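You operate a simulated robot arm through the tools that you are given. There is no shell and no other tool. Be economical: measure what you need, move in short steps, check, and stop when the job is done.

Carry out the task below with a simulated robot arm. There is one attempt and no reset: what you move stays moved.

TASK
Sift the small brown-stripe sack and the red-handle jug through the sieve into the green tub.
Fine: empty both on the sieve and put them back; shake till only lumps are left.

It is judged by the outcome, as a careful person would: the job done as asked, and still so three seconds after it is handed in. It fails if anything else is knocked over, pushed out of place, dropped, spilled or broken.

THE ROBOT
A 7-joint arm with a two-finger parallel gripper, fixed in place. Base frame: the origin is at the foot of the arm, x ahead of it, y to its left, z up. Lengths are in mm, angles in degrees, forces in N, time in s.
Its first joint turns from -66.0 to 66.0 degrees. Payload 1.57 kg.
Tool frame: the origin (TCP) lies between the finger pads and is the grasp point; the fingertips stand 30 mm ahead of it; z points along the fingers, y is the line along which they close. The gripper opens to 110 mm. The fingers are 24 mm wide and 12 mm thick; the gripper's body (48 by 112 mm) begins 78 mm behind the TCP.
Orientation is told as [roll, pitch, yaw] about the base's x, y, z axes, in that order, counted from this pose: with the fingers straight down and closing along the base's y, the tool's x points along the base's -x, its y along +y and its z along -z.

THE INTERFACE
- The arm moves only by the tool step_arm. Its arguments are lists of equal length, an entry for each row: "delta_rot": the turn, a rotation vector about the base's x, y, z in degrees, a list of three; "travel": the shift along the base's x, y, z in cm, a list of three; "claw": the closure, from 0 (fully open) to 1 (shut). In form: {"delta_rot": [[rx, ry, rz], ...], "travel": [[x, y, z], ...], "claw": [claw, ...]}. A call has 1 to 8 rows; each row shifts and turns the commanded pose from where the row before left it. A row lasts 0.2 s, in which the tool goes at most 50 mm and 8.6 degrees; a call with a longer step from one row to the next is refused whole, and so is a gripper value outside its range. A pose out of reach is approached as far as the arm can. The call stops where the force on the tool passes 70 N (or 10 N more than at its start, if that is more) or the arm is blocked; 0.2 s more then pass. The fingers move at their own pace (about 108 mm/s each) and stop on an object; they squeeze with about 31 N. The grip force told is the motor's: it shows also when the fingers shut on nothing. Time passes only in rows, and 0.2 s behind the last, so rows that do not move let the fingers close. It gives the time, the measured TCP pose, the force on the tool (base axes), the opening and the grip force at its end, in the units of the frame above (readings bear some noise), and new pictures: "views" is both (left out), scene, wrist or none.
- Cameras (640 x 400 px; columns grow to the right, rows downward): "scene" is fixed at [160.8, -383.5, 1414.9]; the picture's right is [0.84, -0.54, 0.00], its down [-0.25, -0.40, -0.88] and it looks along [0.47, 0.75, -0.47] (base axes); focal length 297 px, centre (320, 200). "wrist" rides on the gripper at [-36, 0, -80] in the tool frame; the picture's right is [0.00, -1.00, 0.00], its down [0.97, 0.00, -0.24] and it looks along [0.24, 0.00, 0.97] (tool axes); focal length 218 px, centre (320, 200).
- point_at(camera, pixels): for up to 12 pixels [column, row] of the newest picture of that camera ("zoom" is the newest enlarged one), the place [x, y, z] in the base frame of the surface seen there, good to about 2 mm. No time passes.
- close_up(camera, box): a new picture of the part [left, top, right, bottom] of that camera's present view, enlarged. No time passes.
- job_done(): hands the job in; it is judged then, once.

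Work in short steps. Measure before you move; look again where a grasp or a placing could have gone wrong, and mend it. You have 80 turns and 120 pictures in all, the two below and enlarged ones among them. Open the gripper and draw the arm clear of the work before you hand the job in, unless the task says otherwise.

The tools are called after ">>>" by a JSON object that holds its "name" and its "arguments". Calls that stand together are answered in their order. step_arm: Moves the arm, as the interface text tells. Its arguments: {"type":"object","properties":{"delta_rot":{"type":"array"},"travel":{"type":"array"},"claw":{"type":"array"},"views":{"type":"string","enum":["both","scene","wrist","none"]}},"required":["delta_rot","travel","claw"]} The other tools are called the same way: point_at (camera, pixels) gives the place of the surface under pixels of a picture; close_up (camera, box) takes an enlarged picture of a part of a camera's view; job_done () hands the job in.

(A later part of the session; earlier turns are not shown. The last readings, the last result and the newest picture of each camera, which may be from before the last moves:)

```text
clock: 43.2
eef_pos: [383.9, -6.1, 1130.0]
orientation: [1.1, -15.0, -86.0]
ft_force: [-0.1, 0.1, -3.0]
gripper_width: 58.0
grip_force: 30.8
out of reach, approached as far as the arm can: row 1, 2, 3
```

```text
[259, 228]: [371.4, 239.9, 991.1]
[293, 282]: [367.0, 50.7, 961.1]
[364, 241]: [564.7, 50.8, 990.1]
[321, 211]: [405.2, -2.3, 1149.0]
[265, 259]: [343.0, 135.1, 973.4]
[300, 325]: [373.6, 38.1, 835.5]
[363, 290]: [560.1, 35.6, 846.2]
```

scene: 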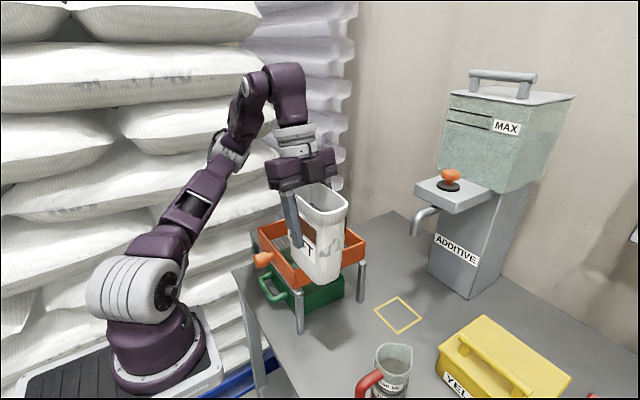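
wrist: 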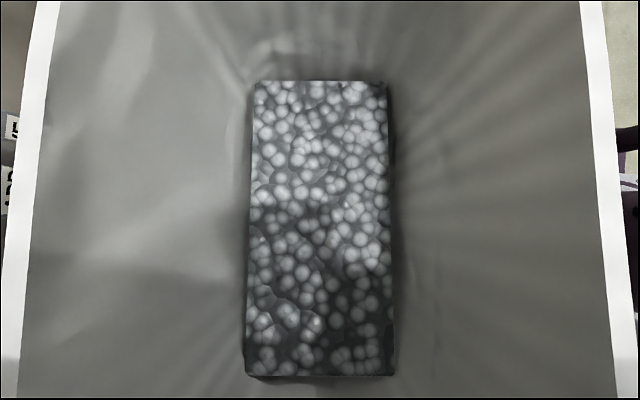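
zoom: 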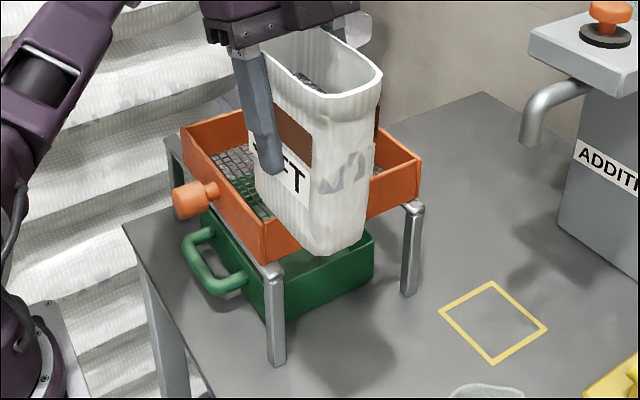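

Sieve seems unmoved (corners within ~3 mm), sack still upright and full. I'll yaw back (+) and watch how the arm follows, staying high.

>>> {"name": "step_arm", "arguments": {"delta_rot": [[0, 0, 8], [0, 0, 8], [0, 0, 8], [0, 0, 8], [0, 0, 8], [0, 0, 8]], "travel": [[0.5, 0, 0.5], [0.5, 0, 0.5], [0.5, 0, 0.5], [0.5, 0, 0.5], [0.5, 0, 0.5], [0.5, 0, 0.5]], "claw": [1, 1, 1, 1, 1, 1], "views": "scene"}}

```text
clock: 44.6
eef_pos: [413.6, -4.4, 1160.3]
orientation: [1.2, -15.3, -38.1]
ft_force: [0.0, -0.4, -2.8]
gripper_width: 58.0
grip_force: 31.1
```

scene: 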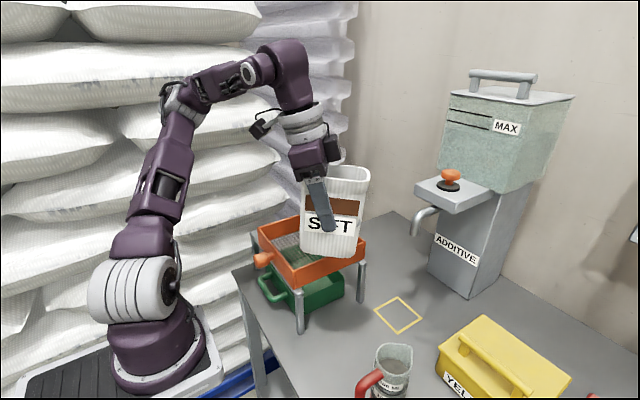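

Good posture now. Move toward over the sieve at this yaw, keeping z 1160.

>>> {"name": "step_arm", "arguments": {"delta_rot": [[0, 0, 0], [0, 0, 0], [0, 0, 0], [0, 0, 0], [0, 0, 0], [0, 0, 0], [0, 0, 0]], "travel": [[1, 2.5, 0], [1, 2.5, 0], [1, 2.5, 0], [1, 2.5, 0], [0, 2.5, 0], [0, 2.5, 0], [0, 2.5, 0]], "claw": [1, 1, 1, 1, 1, 1, 1], "views": "scene"}}

```text
clock: 46.2
eef_pos: [483.0, 144.0, 1159.5]
orientation: [1.2, -15.2, -38.2]
ft_force: [-0.6, 0.0, -2.8]
gripper_width: 57.9
grip_force: 31.0
out of reach, approached as far as the arm can: row 5, 6, 7
```

scene: 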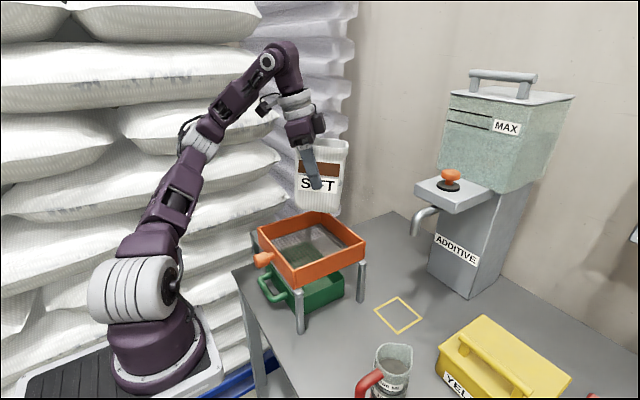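

Over the sieve with clearance. Try yawing −48° here to aim the mouth end toward −y.

>>> {"name": "step_arm", "arguments": {"delta_rot": [[0, 0, -8], [0, 0, -8], [0, 0, -8], [0, 0, -8], [0, 0, -8], [0, 0, -8]], "travel": [[0, 0, 0], [0, 0, 0], [0, 0, 0], [0, 0, 0], [0, 0, 0], [0, 0, 0]], "claw": [1, 1, 1, 1, 1, 1], "views": "scene"}}

```text
clock: 47.6
eef_pos: [394.9, -0.7, 1115.7]
orientation: [1.1, -15.1, -86.0]
ft_force: [-0.1, 0.1, -2.6]
gripper_width: 57.7
grip_force: 31.5
out of reach, approached as far as the arm can: row 1, 2, 3, 4, 5, 6
```

scene: 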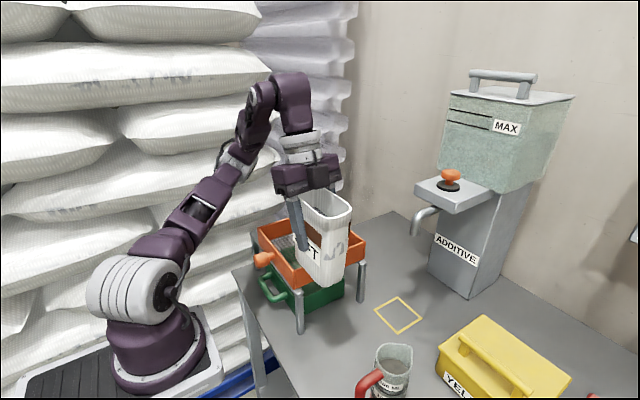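

Negative yaw is limited; I'll go to positive yaw (pour toward +y/−x) instead. Yaw back, raising.

>>> {"name": "step_arm", "arguments": {"delta_rot": [[0, 0, 8], [0, 0, 8], [0, 0, 8], [0, 0, 8], [0, 0, 8], [0, 0, 8], [0, 0, 8], [0, 0, 8]], "travel": [[0.5, 0, 0.8], [0.5, 0, 0.8], [0.5, 0, 0.8], [0.5, 0, 0.8], [0.5, 0, 0.8], [0, 0, 0.5], [0, 0, 0], [0, 0, 0]], "claw": [1, 1, 1, 1, 1, 1, 1, 1], "views": "none"}}

>>> {"name": "step_arm", "arguments": {"delta_rot": [[0, 0, 8], [0, 0, 8], [0, 0, 8], [0, 0, 8], [0, 0, 8], [0, 0, 8], [0, 0, 8], [0, 0, 8]], "travel": [[0.3, 0.5, 0], [0.3, 0.5, 0], [0.3, 0.5, 0], [0.3, 0.5, 0], [0.3, 0.5, 0], [0, 0.5, 0], [0, 0.5, 0], [0, 0.5, 0]], "claw": [1, 1, 1, 1, 1, 1, 1, 1], "views": "scene"}}

```text
clock: 49.4
eef_pos: [419.1, 0.6, 1160.3]
orientation: [1.2, -15.3, -22.1]
ft_force: [0.0, -0.1, -2.6]
gripper_width: 57.8
grip_force: 31.3
```

```text
clock: 51.2
eef_pos: [435.9, 40.1, 1161.1]
orientation: [1.2, -15.2, 42.0]
ft_force: [-0.2, -0.3, -2.5]
gripper_width: 57.8
grip_force: 31.0
```

scene: 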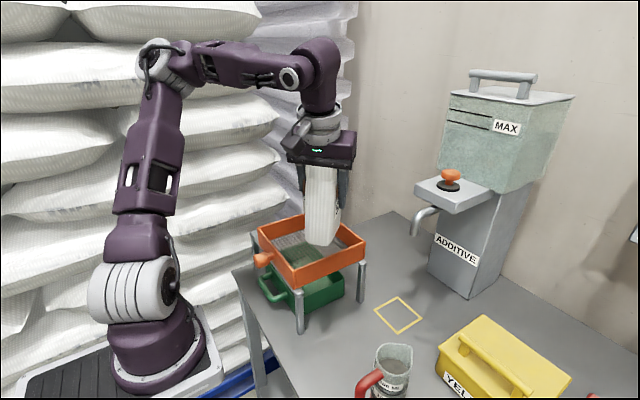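

Tracking perfectly. Continue yaw to ~114°.

>>> {"name": "step_arm", "arguments": {"delta_rot": [[0, 0, 8], [0, 0, 8], [0, 0, 8], [0, 0, 8], [0, 0, 8], [0, 0, 8], [0, 0, 8], [0, 0, 8]], "travel": [[0.6, 0.6, 0], [0.6, 0.6, 0], [0.6, 0.6, 0], [0.6, 0.6, 0], [0.6, 0.6, 0], [0.6, 0.6, 0], [0.6, 0.6, 0], [0.6, 0.6, 0]], "claw": [1, 1, 1, 1, 1, 1, 1, 1], "views": "scene"}}

```text
clock: 53.0
eef_pos: [483.9, 88.0, 1159.9]
orientation: [1.2, -15.3, 105.9]
ft_force: [0.7, 0.1, -2.8]
gripper_width: 58.1
grip_force: 31.2
```

scene: 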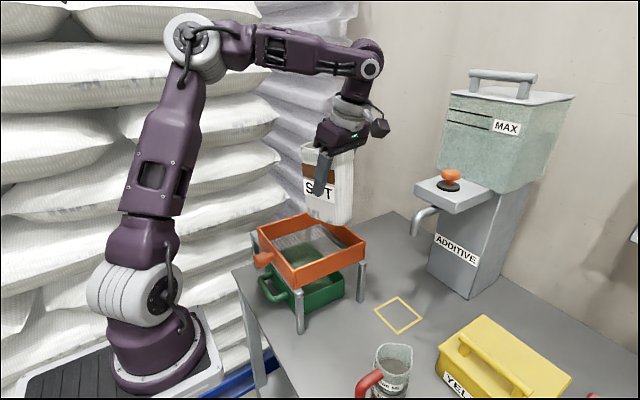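

Excellent posture. Begin tilting about axis (−0.96,−0.28,0): 42° first, lowering 3 cm.

>>> {"name": "step_arm", "arguments": {"delta_rot": [[-6.73, -1.93, 0], [-6.73, -1.93, 0], [-6.73, -1.93, 0], [-6.73, -1.93, 0], [-6.73, -1.93, 0], [-6.73, -1.93, 0]], "travel": [[0, 0, -0.5], [0, 0, -0.5], [0, 0, -0.5], [0, 0, -0.5], [0, 0, -0.5], [0, 0, -0.5]], "claw": [1, 1, 1, 1, 1, 1]}}

```text
clock: 54.4
eef_pos: [509.0, 84.7, 1129.4]
orientation: [1.1, 26.8, 105.7]
ft_force: [0.4, 0.0, -3.2]
gripper_width: 58.0
grip_force: 30.7
out of reach, approached as far as the arm can: row 5, 6
```

scene: 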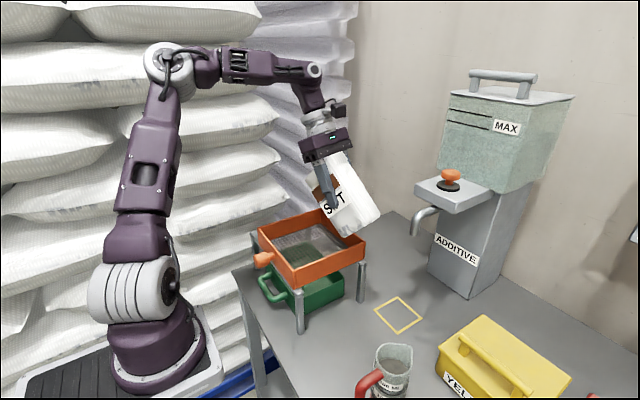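
wrist: 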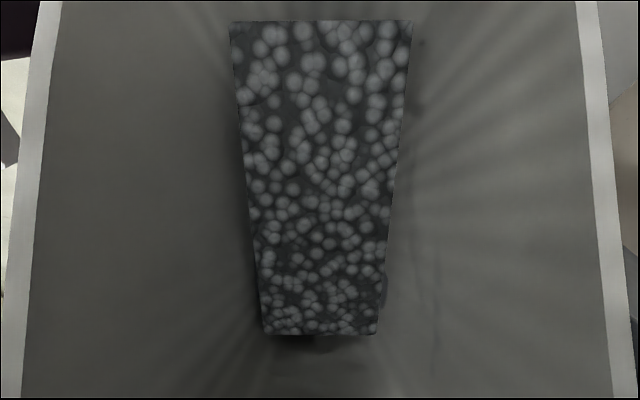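

Orientation follows but x drifted to 509. Try a small correction in −x/+y to see whether this is a position limit.

>>> {"name": "step_arm", "arguments": {"delta_rot": [[0, 0, 0], [0, 0, 0], [-6.73, -1.93, 0], [-6.73, -1.93, 0]], "travel": [[-1.5, 0, 1], [-1.5, 0, 1], [0, 0, 0.5], [0, 0, 0.5]], "claw": [1, 1, 1, 1], "views": "scene"}}

```text
clock: 55.4
eef_pos: [540.0, 78.0, 1163.1]
orientation: [1.2, 40.7, 105.8]
ft_force: [-0.5, -0.2, -3.7]
gripper_width: 57.9
grip_force: 31.2
out of reach, approached as far as the arm can: row 1, 2, 3, 4
```

scene: 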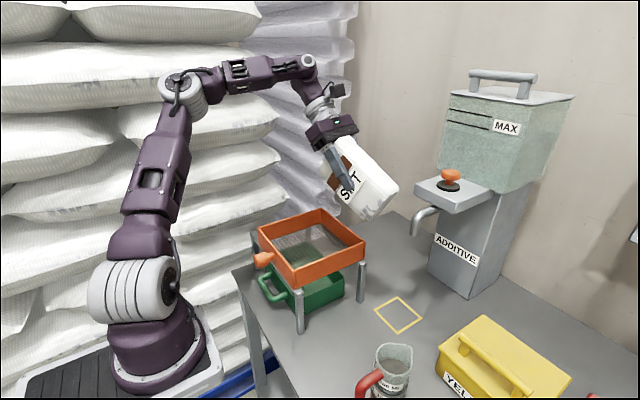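

This direction is limited too. Better: use the tested pose (hand heading +y) — tip back through vertical to ~45° heading +y, roll 180° there (sack still ≥30° upright), then raise the hand to pour.

>>> {"name": "step_arm", "arguments": {"delta_rot": [[7.7, 2.2, 0], [7.7, 2.2, 0], [7.7, 2.2, 0], [7.7, 2.2, 0], [7.7, 2.2, 0], [7.7, 2.2, 0], [7.7, 2.2, 0]], "travel": [[-1, 0.2, 0], [-1, 0.2, 0], [-1, 0.2, 0], [-1, 0.2, 0], [-0.5, 0.2, 0], [-0.5, 0.2, 0], [-0.5, 0.2, 0]], "claw": [1, 1, 1, 1, 1, 1, 1], "views": "none"}}

>>> {"name": "step_arm", "arguments": {"delta_rot": [[7.7, 2.2, 0], [7.7, 2.2, 0], [7.7, 2.2, 0], [7.7, 2.2, 0]], "travel": [[-0.5, 1, 0], [-0.5, 1, 0], [0, 1, 0], [0, 1, 0]], "claw": [1, 1, 1, 1]}}

```text
clock: 57.0
eef_pos: [483.2, 92.6, 1163.1]
orientation: [1.2, -15.4, 105.7]
ft_force: [-0.6, -0.3, -2.7]
gripper_width: 58.2
grip_force: 30.8
```

```text
clock: 58.0
eef_pos: [473.5, 134.0, 1163.8]
orientation: [1.3, -47.5, 105.6]
ft_force: [0.2, -0.1, -2.9]
gripper_width: 58.0
grip_force: 31.0
```

scene: 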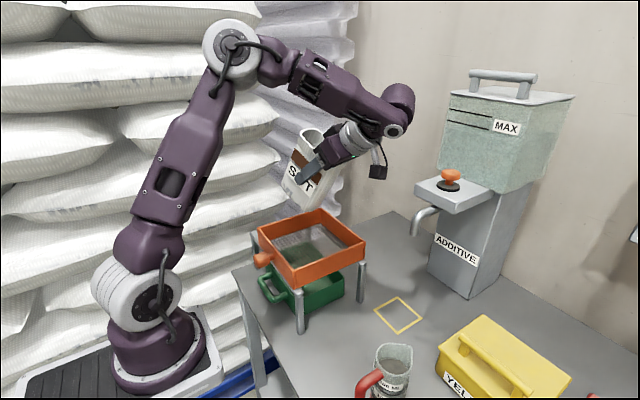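
wrist: 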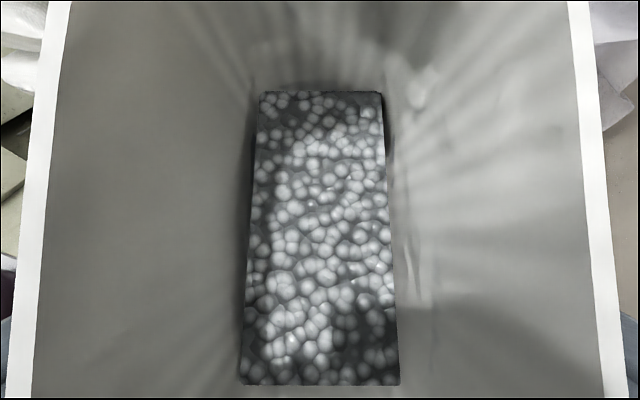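

Now roll about the tool axis (−0.198, 0.710, −0.676), 67° first.

>>> {"name": "step_arm", "arguments": {"delta_rot": [[-1.66, 5.96, -5.68], [-1.66, 5.96, -5.68], [-1.66, 5.96, -5.68], [-1.66, 5.96, -5.68], [-1.66, 5.96, -5.68], [-1.66, 5.96, -5.68], [-1.66, 5.96, -5.68], [-1.66, 5.96, -5.68]], "travel": [[0, 0, 0], [0, 0, 0], [0, 0, 0], [0, 0, 0], [0, 0, 0], [0, 0, 0], [0, 0, 0], [0, 0, 0]], "claw": [1, 1, 1, 1, 1, 1, 1, 1], "views": "scene"}}

```text
clock: 59.8
eef_pos: [474.5, 132.9, 1161.9]
orientation: [46.5, -16.5, 31.4]
ft_force: [0.6, 0.3, -2.5]
gripper_width: 58.1
grip_force: 31.5
```

scene: 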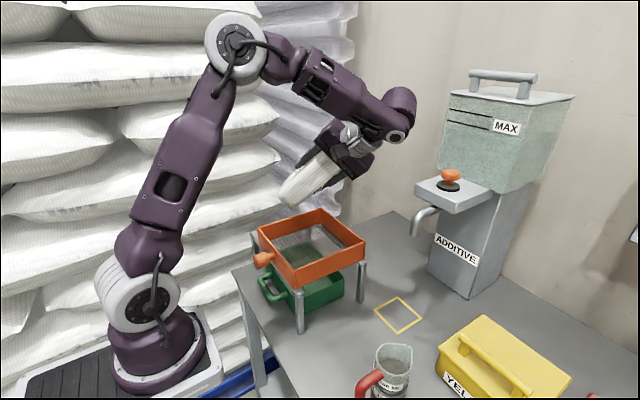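

Good. Another 67°.

>>> {"name": "step_arm", "arguments": {"delta_rot": [[-1.66, 5.96, -5.68], [-1.66, 5.96, -5.68], [-1.66, 5.96, -5.68], [-1.66, 5.96, -5.68], [-1.66, 5.96, -5.68], [-1.66, 5.96, -5.68], [-1.66, 5.96, -5.68], [-1.66, 5.96, -5.68]], "travel": [[0, 0, 0], [0, 0, 0], [0, 0, 0], [0, 0, 0], [0, 0, 0], [0, 0, 0], [0, 0, 0], [0, 0, 0]], "claw": [1, 1, 1, 1, 1, 1, 1, 1]}}

```text
clock: 61.6
eef_pos: [473.9, 131.4, 1163.2]
orientation: [39.3, 31.1, -18.0]
ft_force: [0.6, 0.1, -2.6]
gripper_width: 58.0
grip_force: 30.8
```

scene: 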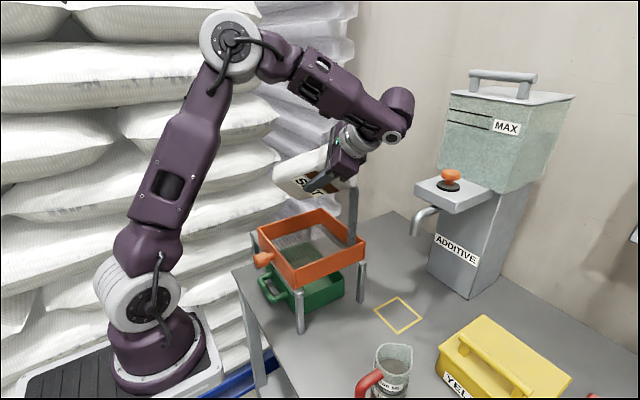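
wrist: 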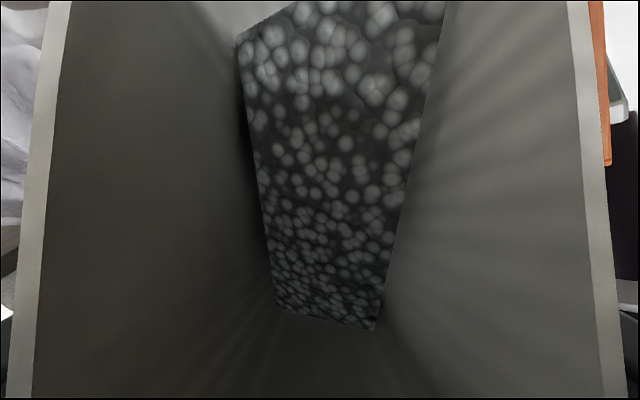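

A grey column appears below the sack at (352,215) — I check whether it's material pouring.

>>> {"name": "close_up", "arguments": {"camera": "scene", "box": [250, 120, 420, 290]}}

>>> {"name": "point_at", "arguments": {"camera": "scene", "pixels": [[354, 195], [353, 225], [353, 240], [353, 187], [305, 195], [345, 178]]}}

```text
2.35 times, centred on (335, 205) of scene
```

zoom: 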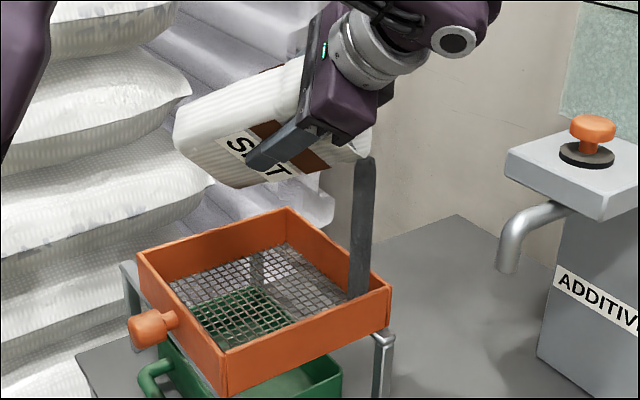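

```text
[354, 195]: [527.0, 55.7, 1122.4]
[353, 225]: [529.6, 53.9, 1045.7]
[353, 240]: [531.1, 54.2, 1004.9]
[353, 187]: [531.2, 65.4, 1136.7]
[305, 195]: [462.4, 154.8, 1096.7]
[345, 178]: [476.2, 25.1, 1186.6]
```

Pouring has begun at (529,~60), inside but near the sieve's −y wall. Shift +y/−x at once to bring the stream to the centre.

>>> {"name": "step_arm", "arguments": {"delta_rot": [[0, 0, 0], [0, 0, 0], [0, 0, 0]], "travel": [[-2, 4, -0.5], [-2, 3.5, -0.5], [0, 0, -0.5]], "claw": [1, 1, 1]}}

>>> {"name": "close_up", "arguments": {"camera": "scene", "box": [230, 120, 420, 330]}}

```text
clock: 62.4
eef_pos: [434.6, 205.7, 1150.2]
orientation: [39.3, 30.9, -18.0]
ft_force: [-0.1, 0.5, -2.6]
gripper_width: 57.7
grip_force: 31.1
```

scene: 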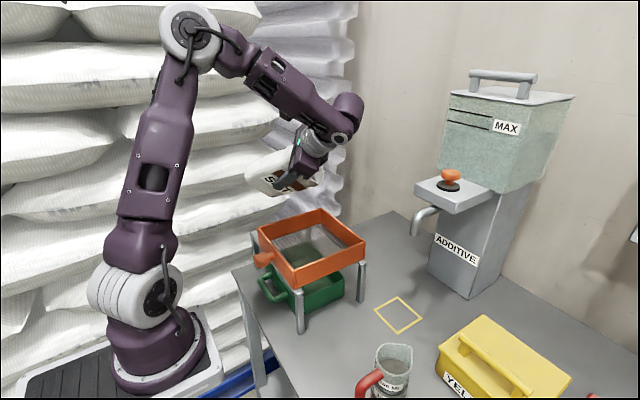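
wrist: 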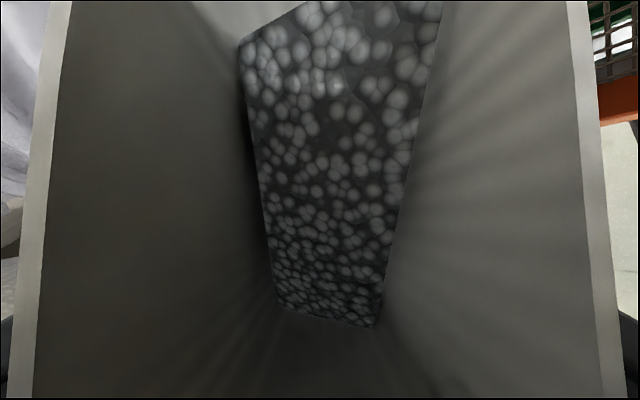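

```text
1.90 times, centred on (325, 225) of scene
```

zoom: 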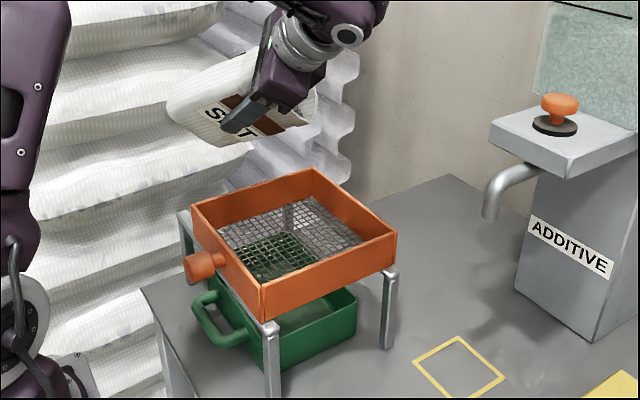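

Stream paused; lip now at ≈(490,137), central. Complete the roll (42°) here.

>>> {"name": "step_arm", "arguments": {"delta_rot": [[-1.66, 5.96, -5.68], [-1.66, 5.96, -5.68], [-1.66, 5.96, -5.68], [-1.66, 5.96, -5.68], [-1.66, 5.96, -5.68]], "travel": [[0.2, 0, 0], [0.2, 0, 0], [0.2, 0, 0], [0.2, 0, 0], [0.2, 0, 0]], "claw": [1, 1, 1, 1, 1], "views": "scene"}}

>>> {"name": "close_up", "arguments": {"camera": "scene", "box": [230, 120, 420, 330]}}

```text
clock: 63.6
eef_pos: [382.5, 144.4, 1076.6]
orientation: [5.7, 47.6, -68.9]
ft_force: [5.7, 0.0, 22.4]
gripper_width: 57.8
grip_force: 31.7
out of reach, approached as far as the arm can: row 2, 3, 4, 5
```

scene: 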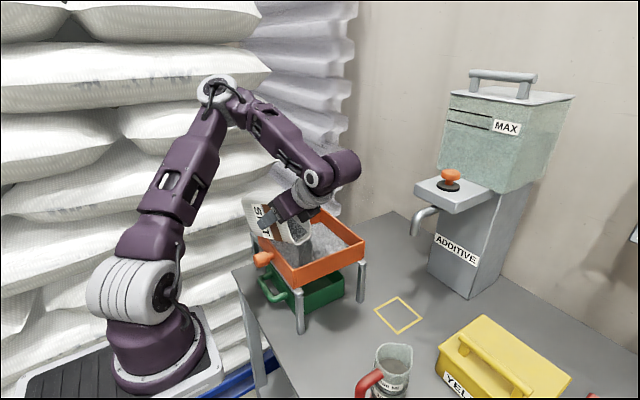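

```text
1.90 times, centred on (325, 225) of scene
```

zoom: 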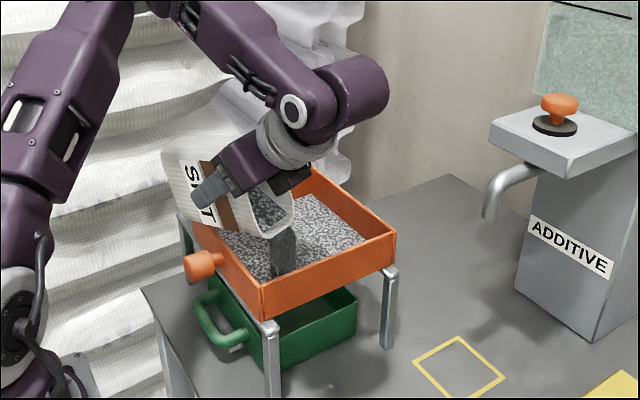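

It's pouring into the sieve, but the arm sagged at the roll limit and the sack leans on the front rim. Lift and move +x, with a slight roll back.

>>> {"name": "step_arm", "arguments": {"delta_rot": [[1.66, -5.96, 5.68], [1.66, -5.96, 5.68], [0, 0, 0]], "travel": [[1, 0.5, 3], [2, 0.5, 2], [2, 0, 0]], "claw": [1, 1, 1], "views": "scene"}}

>>> {"name": "close_up", "arguments": {"camera": "scene", "box": [230, 120, 420, 330]}}

```text
clock: 64.4
eef_pos: [430.2, 153.3, 1121.8]
orientation: [22.6, 43.5, -45.1]
ft_force: [0.0, -0.2, -2.4]
gripper_width: 58.0
grip_force: 30.8
out of reach, approached as far as the arm can: row 3
```

scene: 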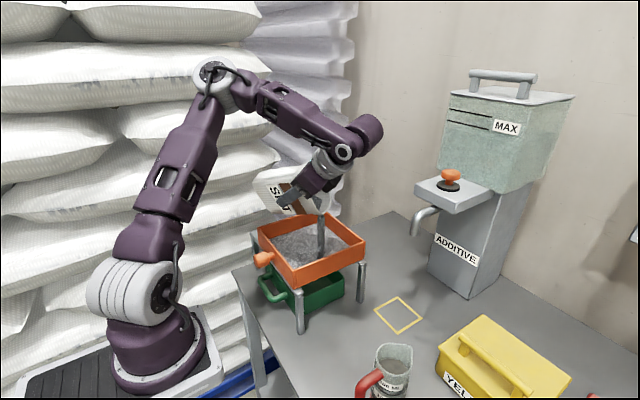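

```text
1.90 times, centred on (325, 225) of scene
```

zoom: 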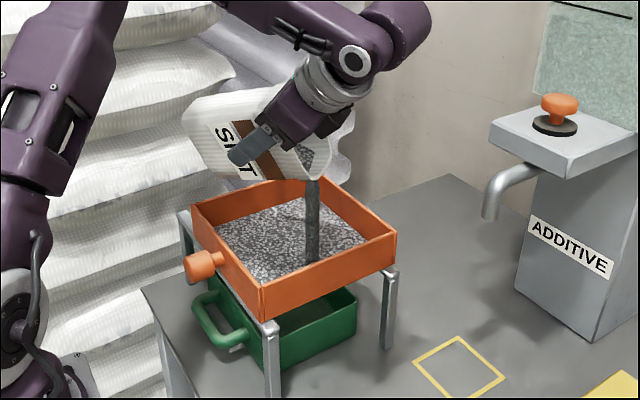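

Pouring well inside the sieve. Raise the hand by 21° to tilt further, keeping height.

>>> {"name": "step_arm", "arguments": {"delta_rot": [[6.7, 1.9, 0], [6.7, 1.9, 0], [6.7, 1.9, 0], [0, 0, 0]], "travel": [[0, 1, 0.5], [0, 0, 0.5], [0, 0, 0.5], [0, 0, 0]], "claw": [1, 1, 1, 1], "views": "both"}}

>>> {"name": "close_up", "arguments": {"camera": "scene", "box": [230, 120, 420, 330]}}

```text
clock: 65.4
eef_pos: [428.1, 161.4, 1134.4]
orientation: [42.9, 60.7, -29.0]
ft_force: [0.0, -0.2, -2.2]
gripper_width: 58.0
grip_force: 31.2
out of reach, approached as far as the arm can: row 1
```

scene: 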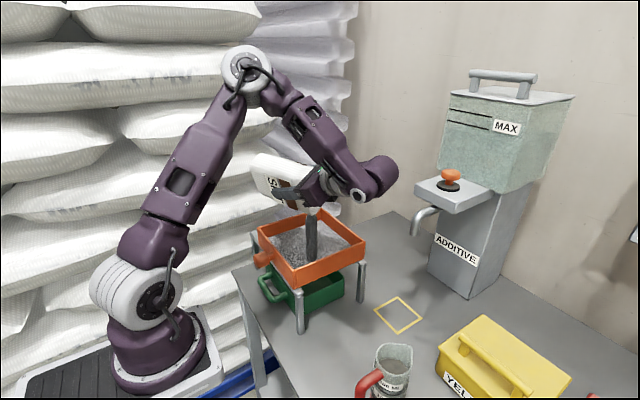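
wrist: 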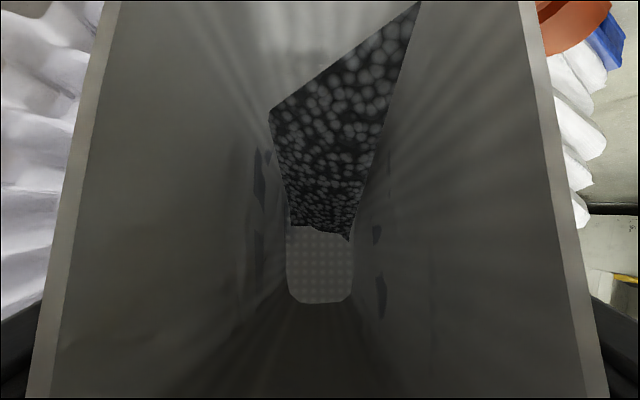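

```text
1.90 times, centred on (325, 225) of scene
```

zoom: 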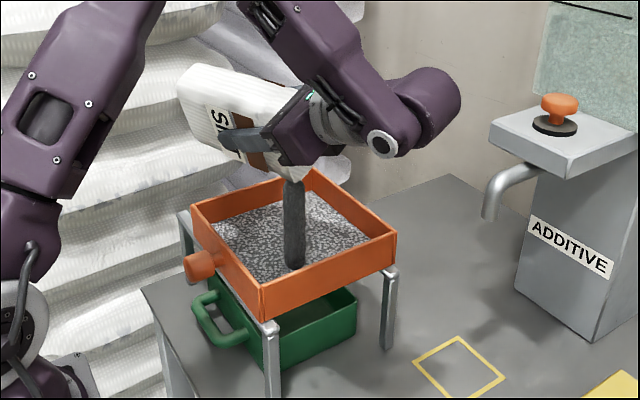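

About half remains. Continue raising the hand.

>>> {"name": "step_arm", "arguments": {"delta_rot": [[6.7, 1.9, 0], [6.7, 1.9, 0], [6.7, 1.9, 0], [6.7, 1.9, 0], [0, 0, 0], [0, 0, 0]], "travel": [[0, 0, 0.3], [0, 0, 0.3], [0, 0, 0.3], [0, 0, 0.3], [0, 0, 0], [0, 0, 0]], "claw": [1, 1, 1, 1, 1, 1], "views": "both"}}

```text
clock: 66.8
eef_pos: [427.7, 162.0, 1146.3]
orientation: [109.1, 68.8, 32.3]
ft_force: [-0.1, -0.3, -1.1]
gripper_width: 57.5
grip_force: 31.6
```

scene: 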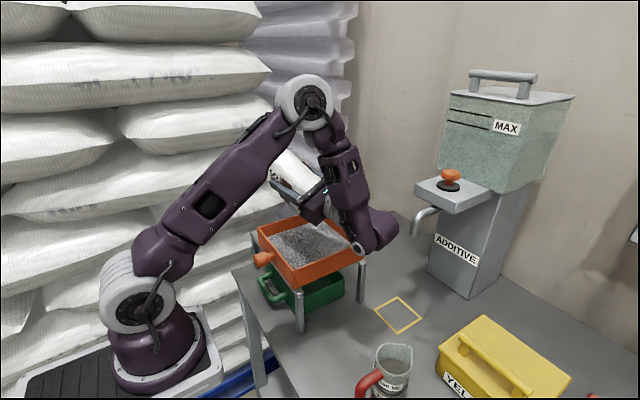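
wrist: 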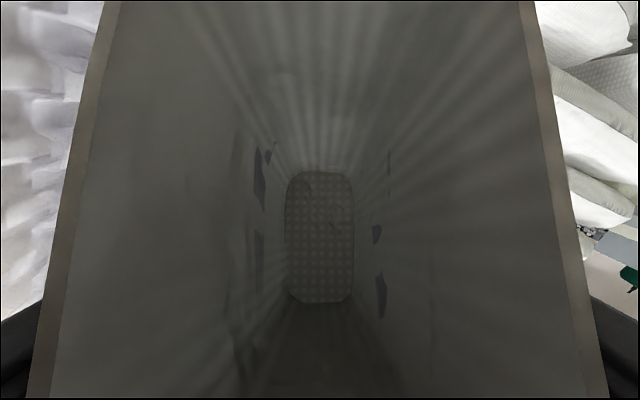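

The sack is empty (force 1.1 N). Unwind: lower the hand, then roll back.

>>> {"name": "step_arm", "arguments": {"delta_rot": [[-6.7, -1.9, 0], [-6.7, -1.9, 0], [-6.7, -1.9, 0], [-6.7, -1.9, 0], [-6.7, -1.9, 0], [-6.7, -1.9, 0], [-6.7, -1.9, 0]], "travel": [[0.3, 0, 0.5], [0.3, 0, 0.5], [0.3, 0, 0.5], [0.3, 0, 0.5], [0.3, 0, 0.5], [0.3, 0, 0.5], [0, 0, 0.5]], "claw": [1, 1, 1, 1, 1, 1, 1], "views": "none"}}

>>> {"name": "step_arm", "arguments": {"delta_rot": [[1.66, -5.96, 5.68], [1.66, -5.96, 5.68], [1.66, -5.96, 5.68], [1.66, -5.96, 5.68], [1.66, -5.96, 5.68], [1.66, -5.96, 5.68], [1.66, -5.96, 5.68], [1.66, -5.96, 5.68]], "travel": [[0.5, 0, 0], [0.5, 0, 0], [0.5, 0, 0], [0.5, 0, 0], [0, 0, 0], [0, 0, 0], [0, 0, 0], [0, 0, 0]], "claw": [1, 1, 1, 1, 1, 1, 1, 1], "views": "none"}}

>>> {"name": "step_arm", "arguments": {"delta_rot": [[1.66, -5.96, 5.68], [1.66, -5.96, 5.68], [1.66, -5.96, 5.68], [1.66, -5.96, 5.68], [1.66, -5.96, 5.68], [1.66, -5.96, 5.68], [1.66, -5.96, 5.68], [1.66, -5.96, 5.68]], "travel": [[0, 0, 0], [0, 0, 0], [0, 0, 0], [0, 0, 0], [0, 0, 0], [0, 0, 0], [0, 0, 0], [0, 0, 0]], "claw": [1, 1, 1, 1, 1, 1, 1, 1], "views": "scene"}}

```text
clock: 68.4
eef_pos: [412.4, 144.6, 1140.4]
orientation: [22.3, 43.7, -45.3]
ft_force: [0.0, -0.3, -1.0]
gripper_width: 57.6
grip_force: 31.1
out of reach, approached as far as the arm can: row 2, 3, 4, 5, 6, 7
```

```text
clock: 70.2
eef_pos: [432.3, 145.2, 1140.0]
orientation: [48.7, 1.6, 14.2]
ft_force: [0.6, 0.5, -0.5]
gripper_width: 57.2
grip_force: 31.7
```

```text
clock: 72.0
eef_pos: [432.1, 145.5, 1140.1]
orientation: [26.0, -41.9, 71.2]
ft_force: [0.4, -0.7, -1.2]
gripper_width: 57.6
grip_force: 31.2
```

scene: 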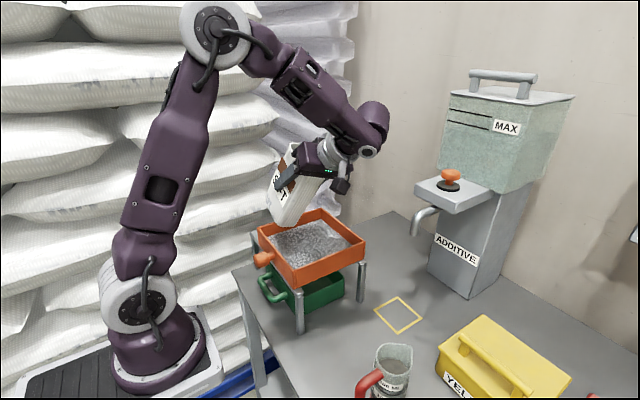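

Sieve now holds the material. Finish unroll and set the sack upright while raising.

>>> {"name": "step_arm", "arguments": {"delta_rot": [[1.66, -5.96, 5.68], [1.66, -5.96, 5.68], [1.66, -5.96, 5.68], [-7.7, -2.2, 0], [-7.7, -2.2, 0], [-7.7, -2.2, 0], [-7.7, -2.2, 0]], "travel": [[0, 0, 0.5], [0, 0, 0.5], [0, 0, 0.5], [0.5, -1, 0.3], [0.5, -1, 0.2], [0.5, -1, 0], [0.5, -1, 0]], "claw": [1, 1, 1, 1, 1, 1, 1], "views": "none"}}

>>> {"name": "step_arm", "arguments": {"delta_rot": [[0, 0, -8], [0, 0, -8], [0, 0, -8], [0, 0, -8], [0, 0, -8], [0, 0, -8], [0, 0, -8], [0, 0, -8]], "travel": [[0, -1, 0], [0, -1, 0], [0, -1, 0], [0, -1, 0], [0, -1, 0], [0, -1, 0], [0, -1, 0], [0, -1, 0]], "claw": [1, 1, 1, 1, 1, 1, 1, 1], "views": "none"}}

```text
clock: 73.6
eef_pos: [452.2, 104.5, 1160.9]
orientation: [1.1, -15.2, 105.7]
ft_force: [-0.4, -0.5, -0.7]
gripper_width: 57.7
grip_force: 31.3
```

```text
clock: 75.4
eef_pos: [451.7, 26.1, 1160.4]
orientation: [1.2, -15.3, 41.6]
ft_force: [-0.1, 1.0, -0.7]
gripper_width: 57.5
grip_force: 30.6
```

Exact tracking. Continue to above the sack's place.

>>> {"name": "step_arm", "arguments": {"delta_rot": [[0, 0, -6.93], [0, 0, -6.93], [0, 0, -6.93], [0, 0, -6.93], [0, 0, -6.93], [0, 0, -6.93], [0, 0, 0]], "travel": [[-0.3, -1.38, 0], [-0.3, -1.38, 0], [-0.3, -1.38, 0], [-0.3, -1.38, 0], [-0.3, -1.38, 0], [-0.3, -1.38, 0], [0, 0, -2]], "claw": [1, 1, 1, 1, 1, 1, 1], "views": "scene"}}

```text
clock: 77.0
eef_pos: [440.0, -60.4, 1138.2]
orientation: [1.2, -15.3, 0.1]
ft_force: [-0.1, -0.7, -0.8]
gripper_width: 57.7
grip_force: 31.3
out of reach, approached as far as the arm can: row 6
```

scene: 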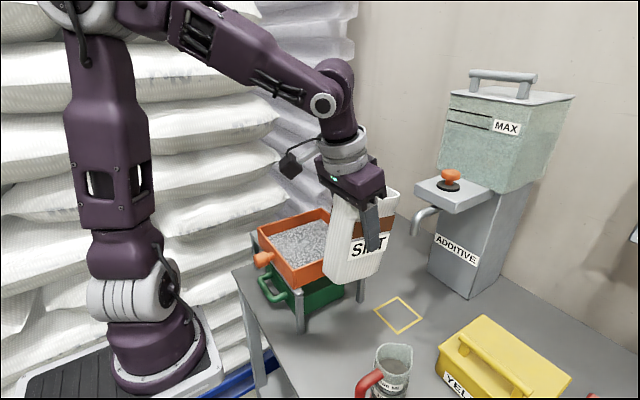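

Lower toward the original place in stages.

>>> {"name": "step_arm", "arguments": {"delta_rot": [[0, 0, 0], [0, 0, 0], [0, 0, 0], [0, 0, 0], [0, 0, 0], [-1, 0, 0]], "travel": [[0, 0.3, -3], [0, 0, -3], [0, 0, -3], [0, 0, -3], [0, 0, -3], [0, 0, -3]], "claw": [1, 1, 1, 1, 1, 1], "views": "none"}}

```text
clock: 78.4
eef_pos: [437.9, -56.9, 958.9]
orientation: [0.2, -15.2, 0.5]
ft_force: [-0.2, 0.4, -0.5]
gripper_width: 57.6
grip_force: 31.5
```

>>> {"name": "step_arm", "arguments": {"delta_rot": [[0, -0.2, -0.3], [0, 0, 0], [0, 0, 0], [0, 0, 0]], "travel": [[-0.9, 0.03, -2], [-0.9, 0, -2], [-0.07, 0, -1], [0, 0, 0]], "claw": [1, 1, 1, 1], "views": "none"}}

```text
clock: 79.4
eef_pos: [420.9, -55.2, 908.4]
orientation: [0.2, -15.5, 0.2]
ft_force: [-0.1, 0.7, -0.7]
gripper_width: 57.3
grip_force: 30.9
```

>>> {"name": "step_arm", "arguments": {"delta_rot": [[0, 0, 0], [0, 0, 0], [0, 0, 0]], "travel": [[-0.17, -0.13, -0.3], [0, 0, -0.3], [0, 0, 0]], "claw": [1, 1, 1], "views": "scene"}}

```text
clock: 80.2
eef_pos: [417.5, -56.8, 902.9]
orientation: [0.1, -15.6, 0.2]
ft_force: [-8.2, 5.3, 32.2]
gripper_width: 57.8
grip_force: 31.3
```

scene: 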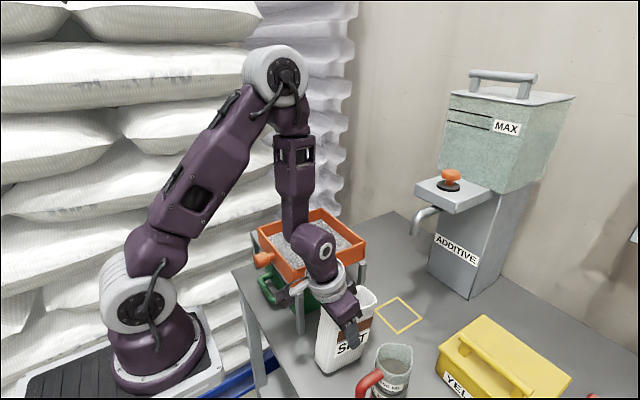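

On the table (32 N). Ease up 1 mm, open, then rise.

>>> {"name": "step_arm", "arguments": {"delta_rot": [[0, 0, 0], [0, 0, 0], [0, 0, 0]], "travel": [[0, 0, 0.1], [0, 0, 0], [0, 0, 0]], "claw": [1, 0.2, 0.15], "views": "none"}}

>>> {"name": "step_arm", "arguments": {"delta_rot": [[0, 0, 0], [0, 0, 0], [0, 0, 0], [0, 0, 0], [0, 0, 0]], "travel": [[0, 0, 2], [0, 0, 3], [0.4, -1, 3], [0.4, -1, 3], [0, -1, 0]], "claw": [0.15, 0.1, 0, 0, 0]}}

```text
clock: 81.0
eef_pos: [418.7, -58.0, 904.5]
orientation: [0.1, -15.5, 0.1]
ft_force: [0.1, -0.5, -0.1]
gripper_width: 93.7
grip_force: 0.1
```

```text
clock: 82.2
eef_pos: [425.8, -87.2, 1015.1]
orientation: [0.2, -15.5, 0.2]
ft_force: [0.1, 0.6, 0.1]
gripper_width: 109.9
grip_force: 0.0
```

scene: 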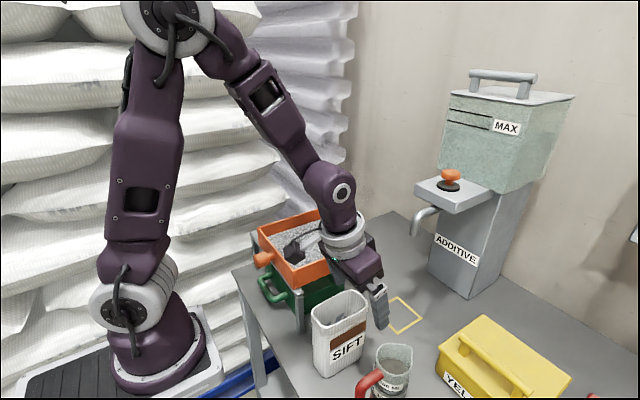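
wrist: 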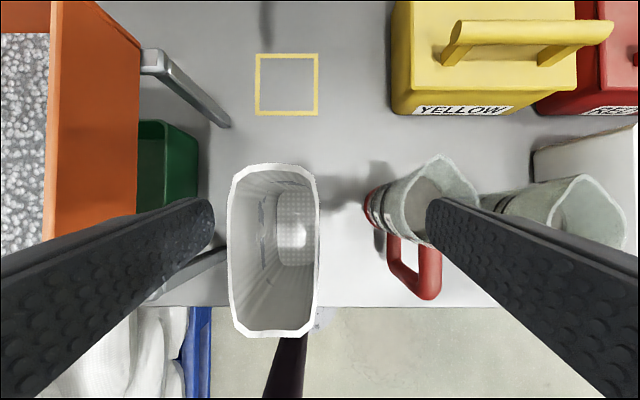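

Sack stands upright, empty. Measure how close it is to the original (x 371–481, y −84…−28) and the jug.

>>> {"name": "point_at", "arguments": {"camera": "wrist", "pixels": [[274, 166], [268, 335], [230, 250], [316, 250], [233, 182], [314, 182], [440, 158], [382, 195], [428, 298], [402, 262], [418, 190]]}}

>>> {"name": "close_up", "arguments": {"camera": "scene", "box": [290, 270, 450, 400]}}

```text
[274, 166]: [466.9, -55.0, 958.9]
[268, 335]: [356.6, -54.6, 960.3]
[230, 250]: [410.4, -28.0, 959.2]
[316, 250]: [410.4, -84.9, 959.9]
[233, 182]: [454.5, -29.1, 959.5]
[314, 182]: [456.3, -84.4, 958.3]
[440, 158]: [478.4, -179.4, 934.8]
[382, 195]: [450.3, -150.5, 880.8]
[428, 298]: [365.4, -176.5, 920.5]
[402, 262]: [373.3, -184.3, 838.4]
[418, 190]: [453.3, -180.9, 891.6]
```

```text
3.08 times, centred on (370, 335) of scene
```

zoom: 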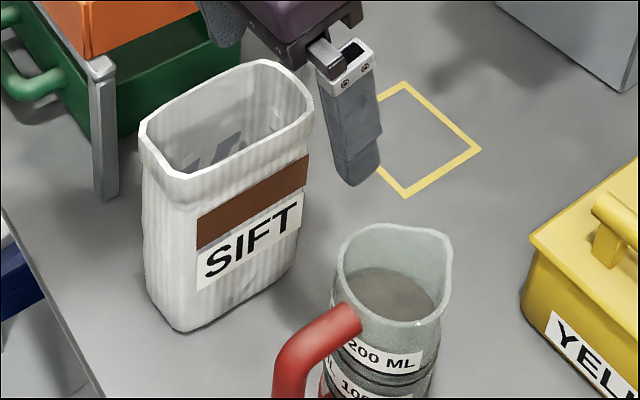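

Sack landed 14.5 mm toward −x of its original spot. I regrasp it, lift 6 mm and shift it back.

>>> {"name": "step_arm", "arguments": {"delta_rot": [[0, 0, 0], [0, 0, 0], [0, 0, 0], [0, 0, 0], [0, 0, 0], [0, 0, 0], [0, 0, 0]], "travel": [[0, 3.1, 0], [0, 0, -3], [0, 0, -3], [0, 0, -2.5], [0, 0, -2.5], [0, 0, 0], [0, 0, 0]], "claw": [0, 0, 0.1, 0.2, 0.2, 0.6, 1], "views": "none"}}

>>> {"name": "step_arm", "arguments": {"delta_rot": [[0, 0, 0], [0, 0, 0], [0, 0, 0], [0, 0, 0]], "travel": [[0, 0, 0], [0, 0, 0.6], [0.75, 0, 0], [0.7, 0, 0]], "claw": [1, 1, 1, 1], "views": "none"}}

```text
clock: 83.8
eef_pos: [426.9, -59.1, 902.8]
orientation: [0.1, -15.6, 0.1]
ft_force: [0.6, 0.6, 0.1]
gripper_width: 57.4
grip_force: 30.6
```

```text
clock: 84.8
eef_pos: [440.3, -55.8, 909.4]
orientation: [0.1, -15.5, 0.2]
ft_force: [0.1, 0.4, -0.6]
gripper_width: 57.5
grip_force: 30.6
```

>>> {"name": "step_arm", "arguments": {"delta_rot": [[0, 0, 0], [0, 0, 0], [0, 0, 0], [0, 0, 0], [0, 0, 0]], "travel": [[0, 0, -0.3], [0, 0, -0.25], [0, 0, 0], [0, 0, 0], [0, 0, 0]], "claw": [1, 1, 0.2, 0.15, 0.15], "views": "none"}}

>>> {"name": "step_arm", "arguments": {"delta_rot": [[0, 0, 0], [0, 0, 0], [0, 0, 0], [0, 0, 0], [0, 0, 0], [0, 0, 0], [0, 0, 0]], "travel": [[0, 0, 2], [0, 0, 3], [0, -2, 3], [0, -3, 2], [0, -3, 0], [0, -3, 0], [-0.3, -1.2, 0]], "claw": [0.15, 0.1, 0, 0, 0, 0, 0]}}

```text
clock: 86.0
eef_pos: [441.1, -56.1, 905.5]
orientation: [0.1, -15.5, 0.2]
ft_force: [-0.1, 0.4, -0.5]
gripper_width: 93.6
grip_force: 0.0
```

```text
clock: 87.6
eef_pos: [437.3, -177.2, 1005.7]
orientation: [0.1, -15.6, 0.2]
ft_force: [0.2, -0.5, 0.4]
gripper_width: 110.3
grip_force: 0.0
```

scene: 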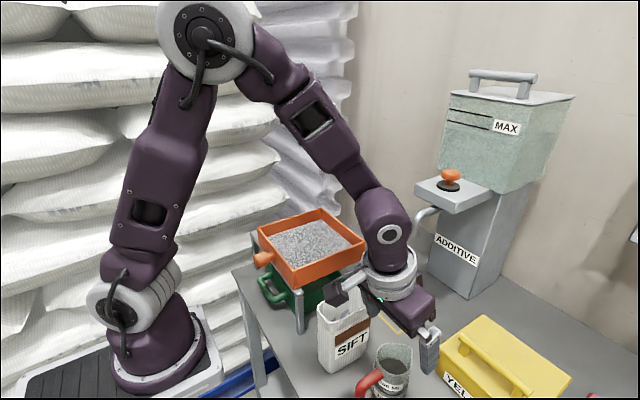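
wrist: 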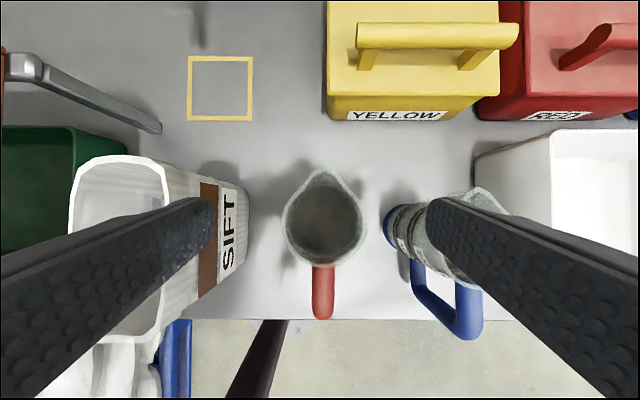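

Now over the jug: spout toward +x, handle toward −x — the same pour sequence suits it. Measure it and the sack.

>>> {"name": "point_at", "arguments": {"camera": "wrist", "pixels": [[284, 220], [362, 220], [321, 172], [323, 316], [322, 262], [322, 220], [120, 160], [72, 230], [165, 230]]}}

```text
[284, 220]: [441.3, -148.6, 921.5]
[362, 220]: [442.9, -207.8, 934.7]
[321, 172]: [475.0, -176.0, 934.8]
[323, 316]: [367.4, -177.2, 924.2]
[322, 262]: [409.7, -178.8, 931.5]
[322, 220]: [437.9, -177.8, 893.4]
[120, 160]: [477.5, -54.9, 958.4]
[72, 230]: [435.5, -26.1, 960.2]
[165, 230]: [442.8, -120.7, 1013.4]
```

Jug centre (441,−178), rim 935, contents 893. Descend to z≈880 and grip the body.

>>> {"name": "step_arm", "arguments": {"delta_rot": [[0, 0, 0], [0, 0, 0], [0, 0, 0], [0, 0, 0], [0, 0, 0], [0, 0, 0]], "travel": [[0, -0.05, -2.5], [0, 0, -2.5], [0, 0, -2.5], [0, 0, -2.5], [0, 0, -2.5], [0, 0, 0]], "claw": [0.2, 0.2, 0.2, 0.2, 0.2, 0.2]}}

```text
clock: 89.0
eef_pos: [438.0, -178.9, 880.4]
orientation: [0.0, -15.5, 0.2]
ft_force: [-0.3, -0.8, -0.6]
gripper_width: 87.9
grip_force: 0.1
```

scene: 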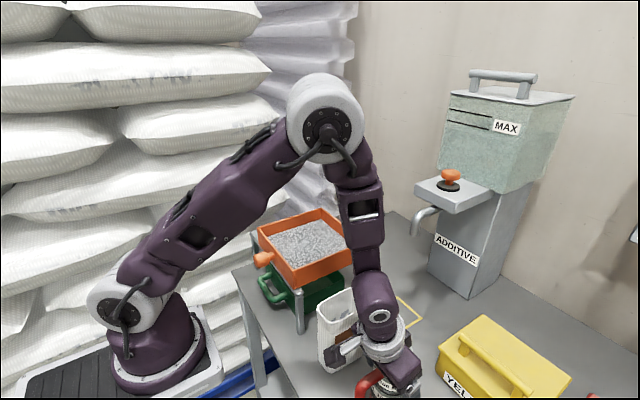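
wrist: 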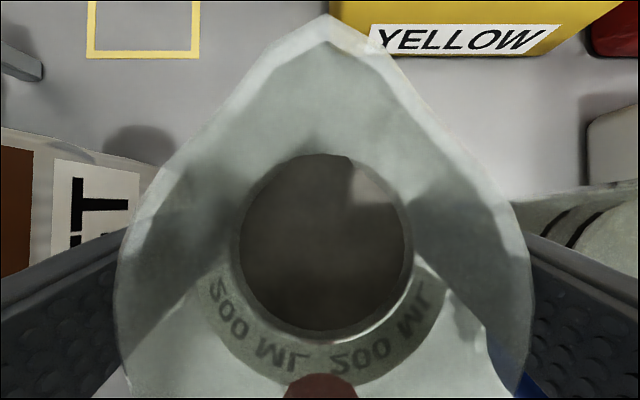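

Aligned, no contact. Close and lift.

>>> {"name": "step_arm", "arguments": {"delta_rot": [[0, 0, 0], [0, 0, 0], [0, 0, 0], [0, 0, 0], [0, 0, 0], [0, 0, 0]], "travel": [[0, 0, 0], [0, 0, 0], [0, 0, 0], [0, 0, 1], [0, 0, 1.5], [0, 0, 0]], "claw": [0.4, 1, 1, 1, 1, 1], "views": "none"}}

>>> {"name": "step_arm", "arguments": {"delta_rot": [[0, 0, 0], [0, 0, 0], [0, 0, 0], [0, 0, 0], [0, 0, 0], [0, 0, 0], [0, 0, 0], [0, 0, 0]], "travel": [[0, 0, 3], [0, 0, 3], [0, 0, 3], [0, 0, 3], [0, 0, 3], [0, 0, 3], [0, 0, 3], [0, 0, 3]], "claw": [1, 1, 1, 1, 1, 1, 1, 1], "views": "scene"}}

```text
clock: 90.4
eef_pos: [438.5, -179.9, 904.7]
orientation: [0.0, -15.5, 0.1]
ft_force: [0.2, 0.5, -1.4]
gripper_width: 63.1
grip_force: 31.2
```

```text
clock: 92.2
eef_pos: [436.5, -177.9, 1144.9]
orientation: [0.2, -15.5, 0.1]
ft_force: [0.6, -0.5, -1.5]
gripper_width: 63.2
grip_force: 30.8
```

scene: 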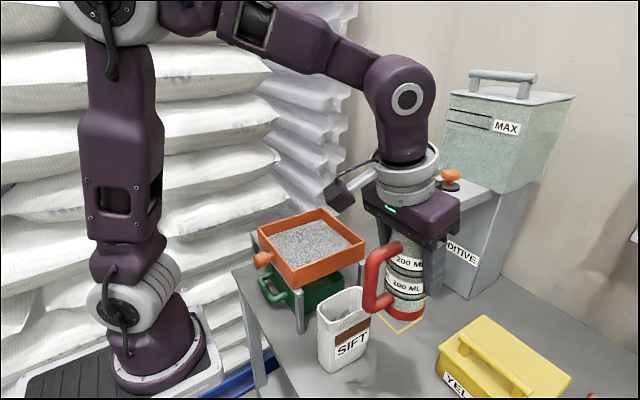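

Jug held. Move over toward the sieve with yaw +.

>>> {"name": "step_arm", "arguments": {"delta_rot": [[0, 0, 4], [0, 0, 8], [0, 0, 8], [0, 0, 8], [0, 0, 8], [0, 0, 8], [0, 0, 8], [0, 0, 8]], "travel": [[0.2, 2.5, 0.4], [0.2, 2.5, 0.4], [0.2, 2.5, 0.4], [0.2, 2.5, 0.4], [0.2, 2.5, 0], [0.2, 2.5, 0], [0.2, 2.5, 0], [0.2, 2.5, 0]], "claw": [1, 1, 1, 1, 1, 1, 1, 1], "views": "none"}}

>>> {"name": "step_arm", "arguments": {"delta_rot": [[0, 0, 8], [0, 0, 8], [0, 0, 8], [0, 0, 8], [0, 0, 8], [0, 0, 5.6]], "travel": [[0.3, 1.5, 0], [0.3, 1.5, 0], [0.3, 1.5, 0], [0.3, 1.5, 0], [0.3, 1.5, 0], [0.3, 1.5, 0]], "claw": [1, 1, 1, 1, 1, 1], "views": "none"}}

```text
clock: 94.0
eef_pos: [453.4, 22.2, 1160.8]
orientation: [0.1, -15.4, 60.3]
ft_force: [0.0, -0.3, -2.2]
gripper_width: 63.3
grip_force: 31.2
```

```text
clock: 95.4
eef_pos: [471.3, 112.1, 1161.0]
orientation: [0.1, -15.6, 105.9]
ft_force: [0.0, 1.0, -1.1]
gripper_width: 63.2
grip_force: 31.2
```

Tilt the hand to 45° heading +y over the far half of the sieve, then roll 67°.

>>> {"name": "step_arm", "arguments": {"delta_rot": [[7.7, 2.2, 0], [7.7, 2.2, 0], [7.7, 2.2, 0], [7.7, 2.2, 0]], "travel": [[-0.6, 2, -0.5], [-0.6, 2, -0.5], [-0.6, 2, -0.5], [-0.6, 2, -0.5]], "claw": [1, 1, 1, 1], "views": "none"}}

>>> {"name": "step_arm", "arguments": {"delta_rot": [[-1.66, 5.96, -5.68], [-1.66, 5.96, -5.68], [-1.66, 5.96, -5.68], [-1.66, 5.96, -5.68], [-1.66, 5.96, -5.68], [-1.66, 5.96, -5.68], [-1.66, 5.96, -5.68], [-1.66, 5.96, -5.68]], "travel": [[0, 0, 0], [0, 0, 0], [0, 0, 0], [0, 0, 0], [0, 0, 0], [0, 0, 0], [0, 0, 0], [0, 0, 0]], "claw": [1, 1, 1, 1, 1, 1, 1, 1], "views": "scene"}}

```text
clock: 96.4
eef_pos: [448.4, 192.1, 1140.3]
orientation: [0.3, -47.6, 105.7]
ft_force: [-0.2, 0.7, -1.4]
gripper_width: 63.7
grip_force: 30.7
```

```text
clock: 98.2
eef_pos: [446.3, 191.3, 1140.6]
orientation: [45.5, -16.6, 31.2]
ft_force: [-0.1, 0.2, -1.5]
gripper_width: 63.3
grip_force: 30.3
```

scene: 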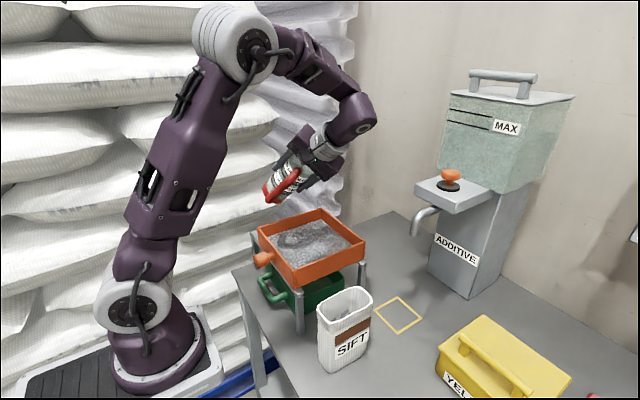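

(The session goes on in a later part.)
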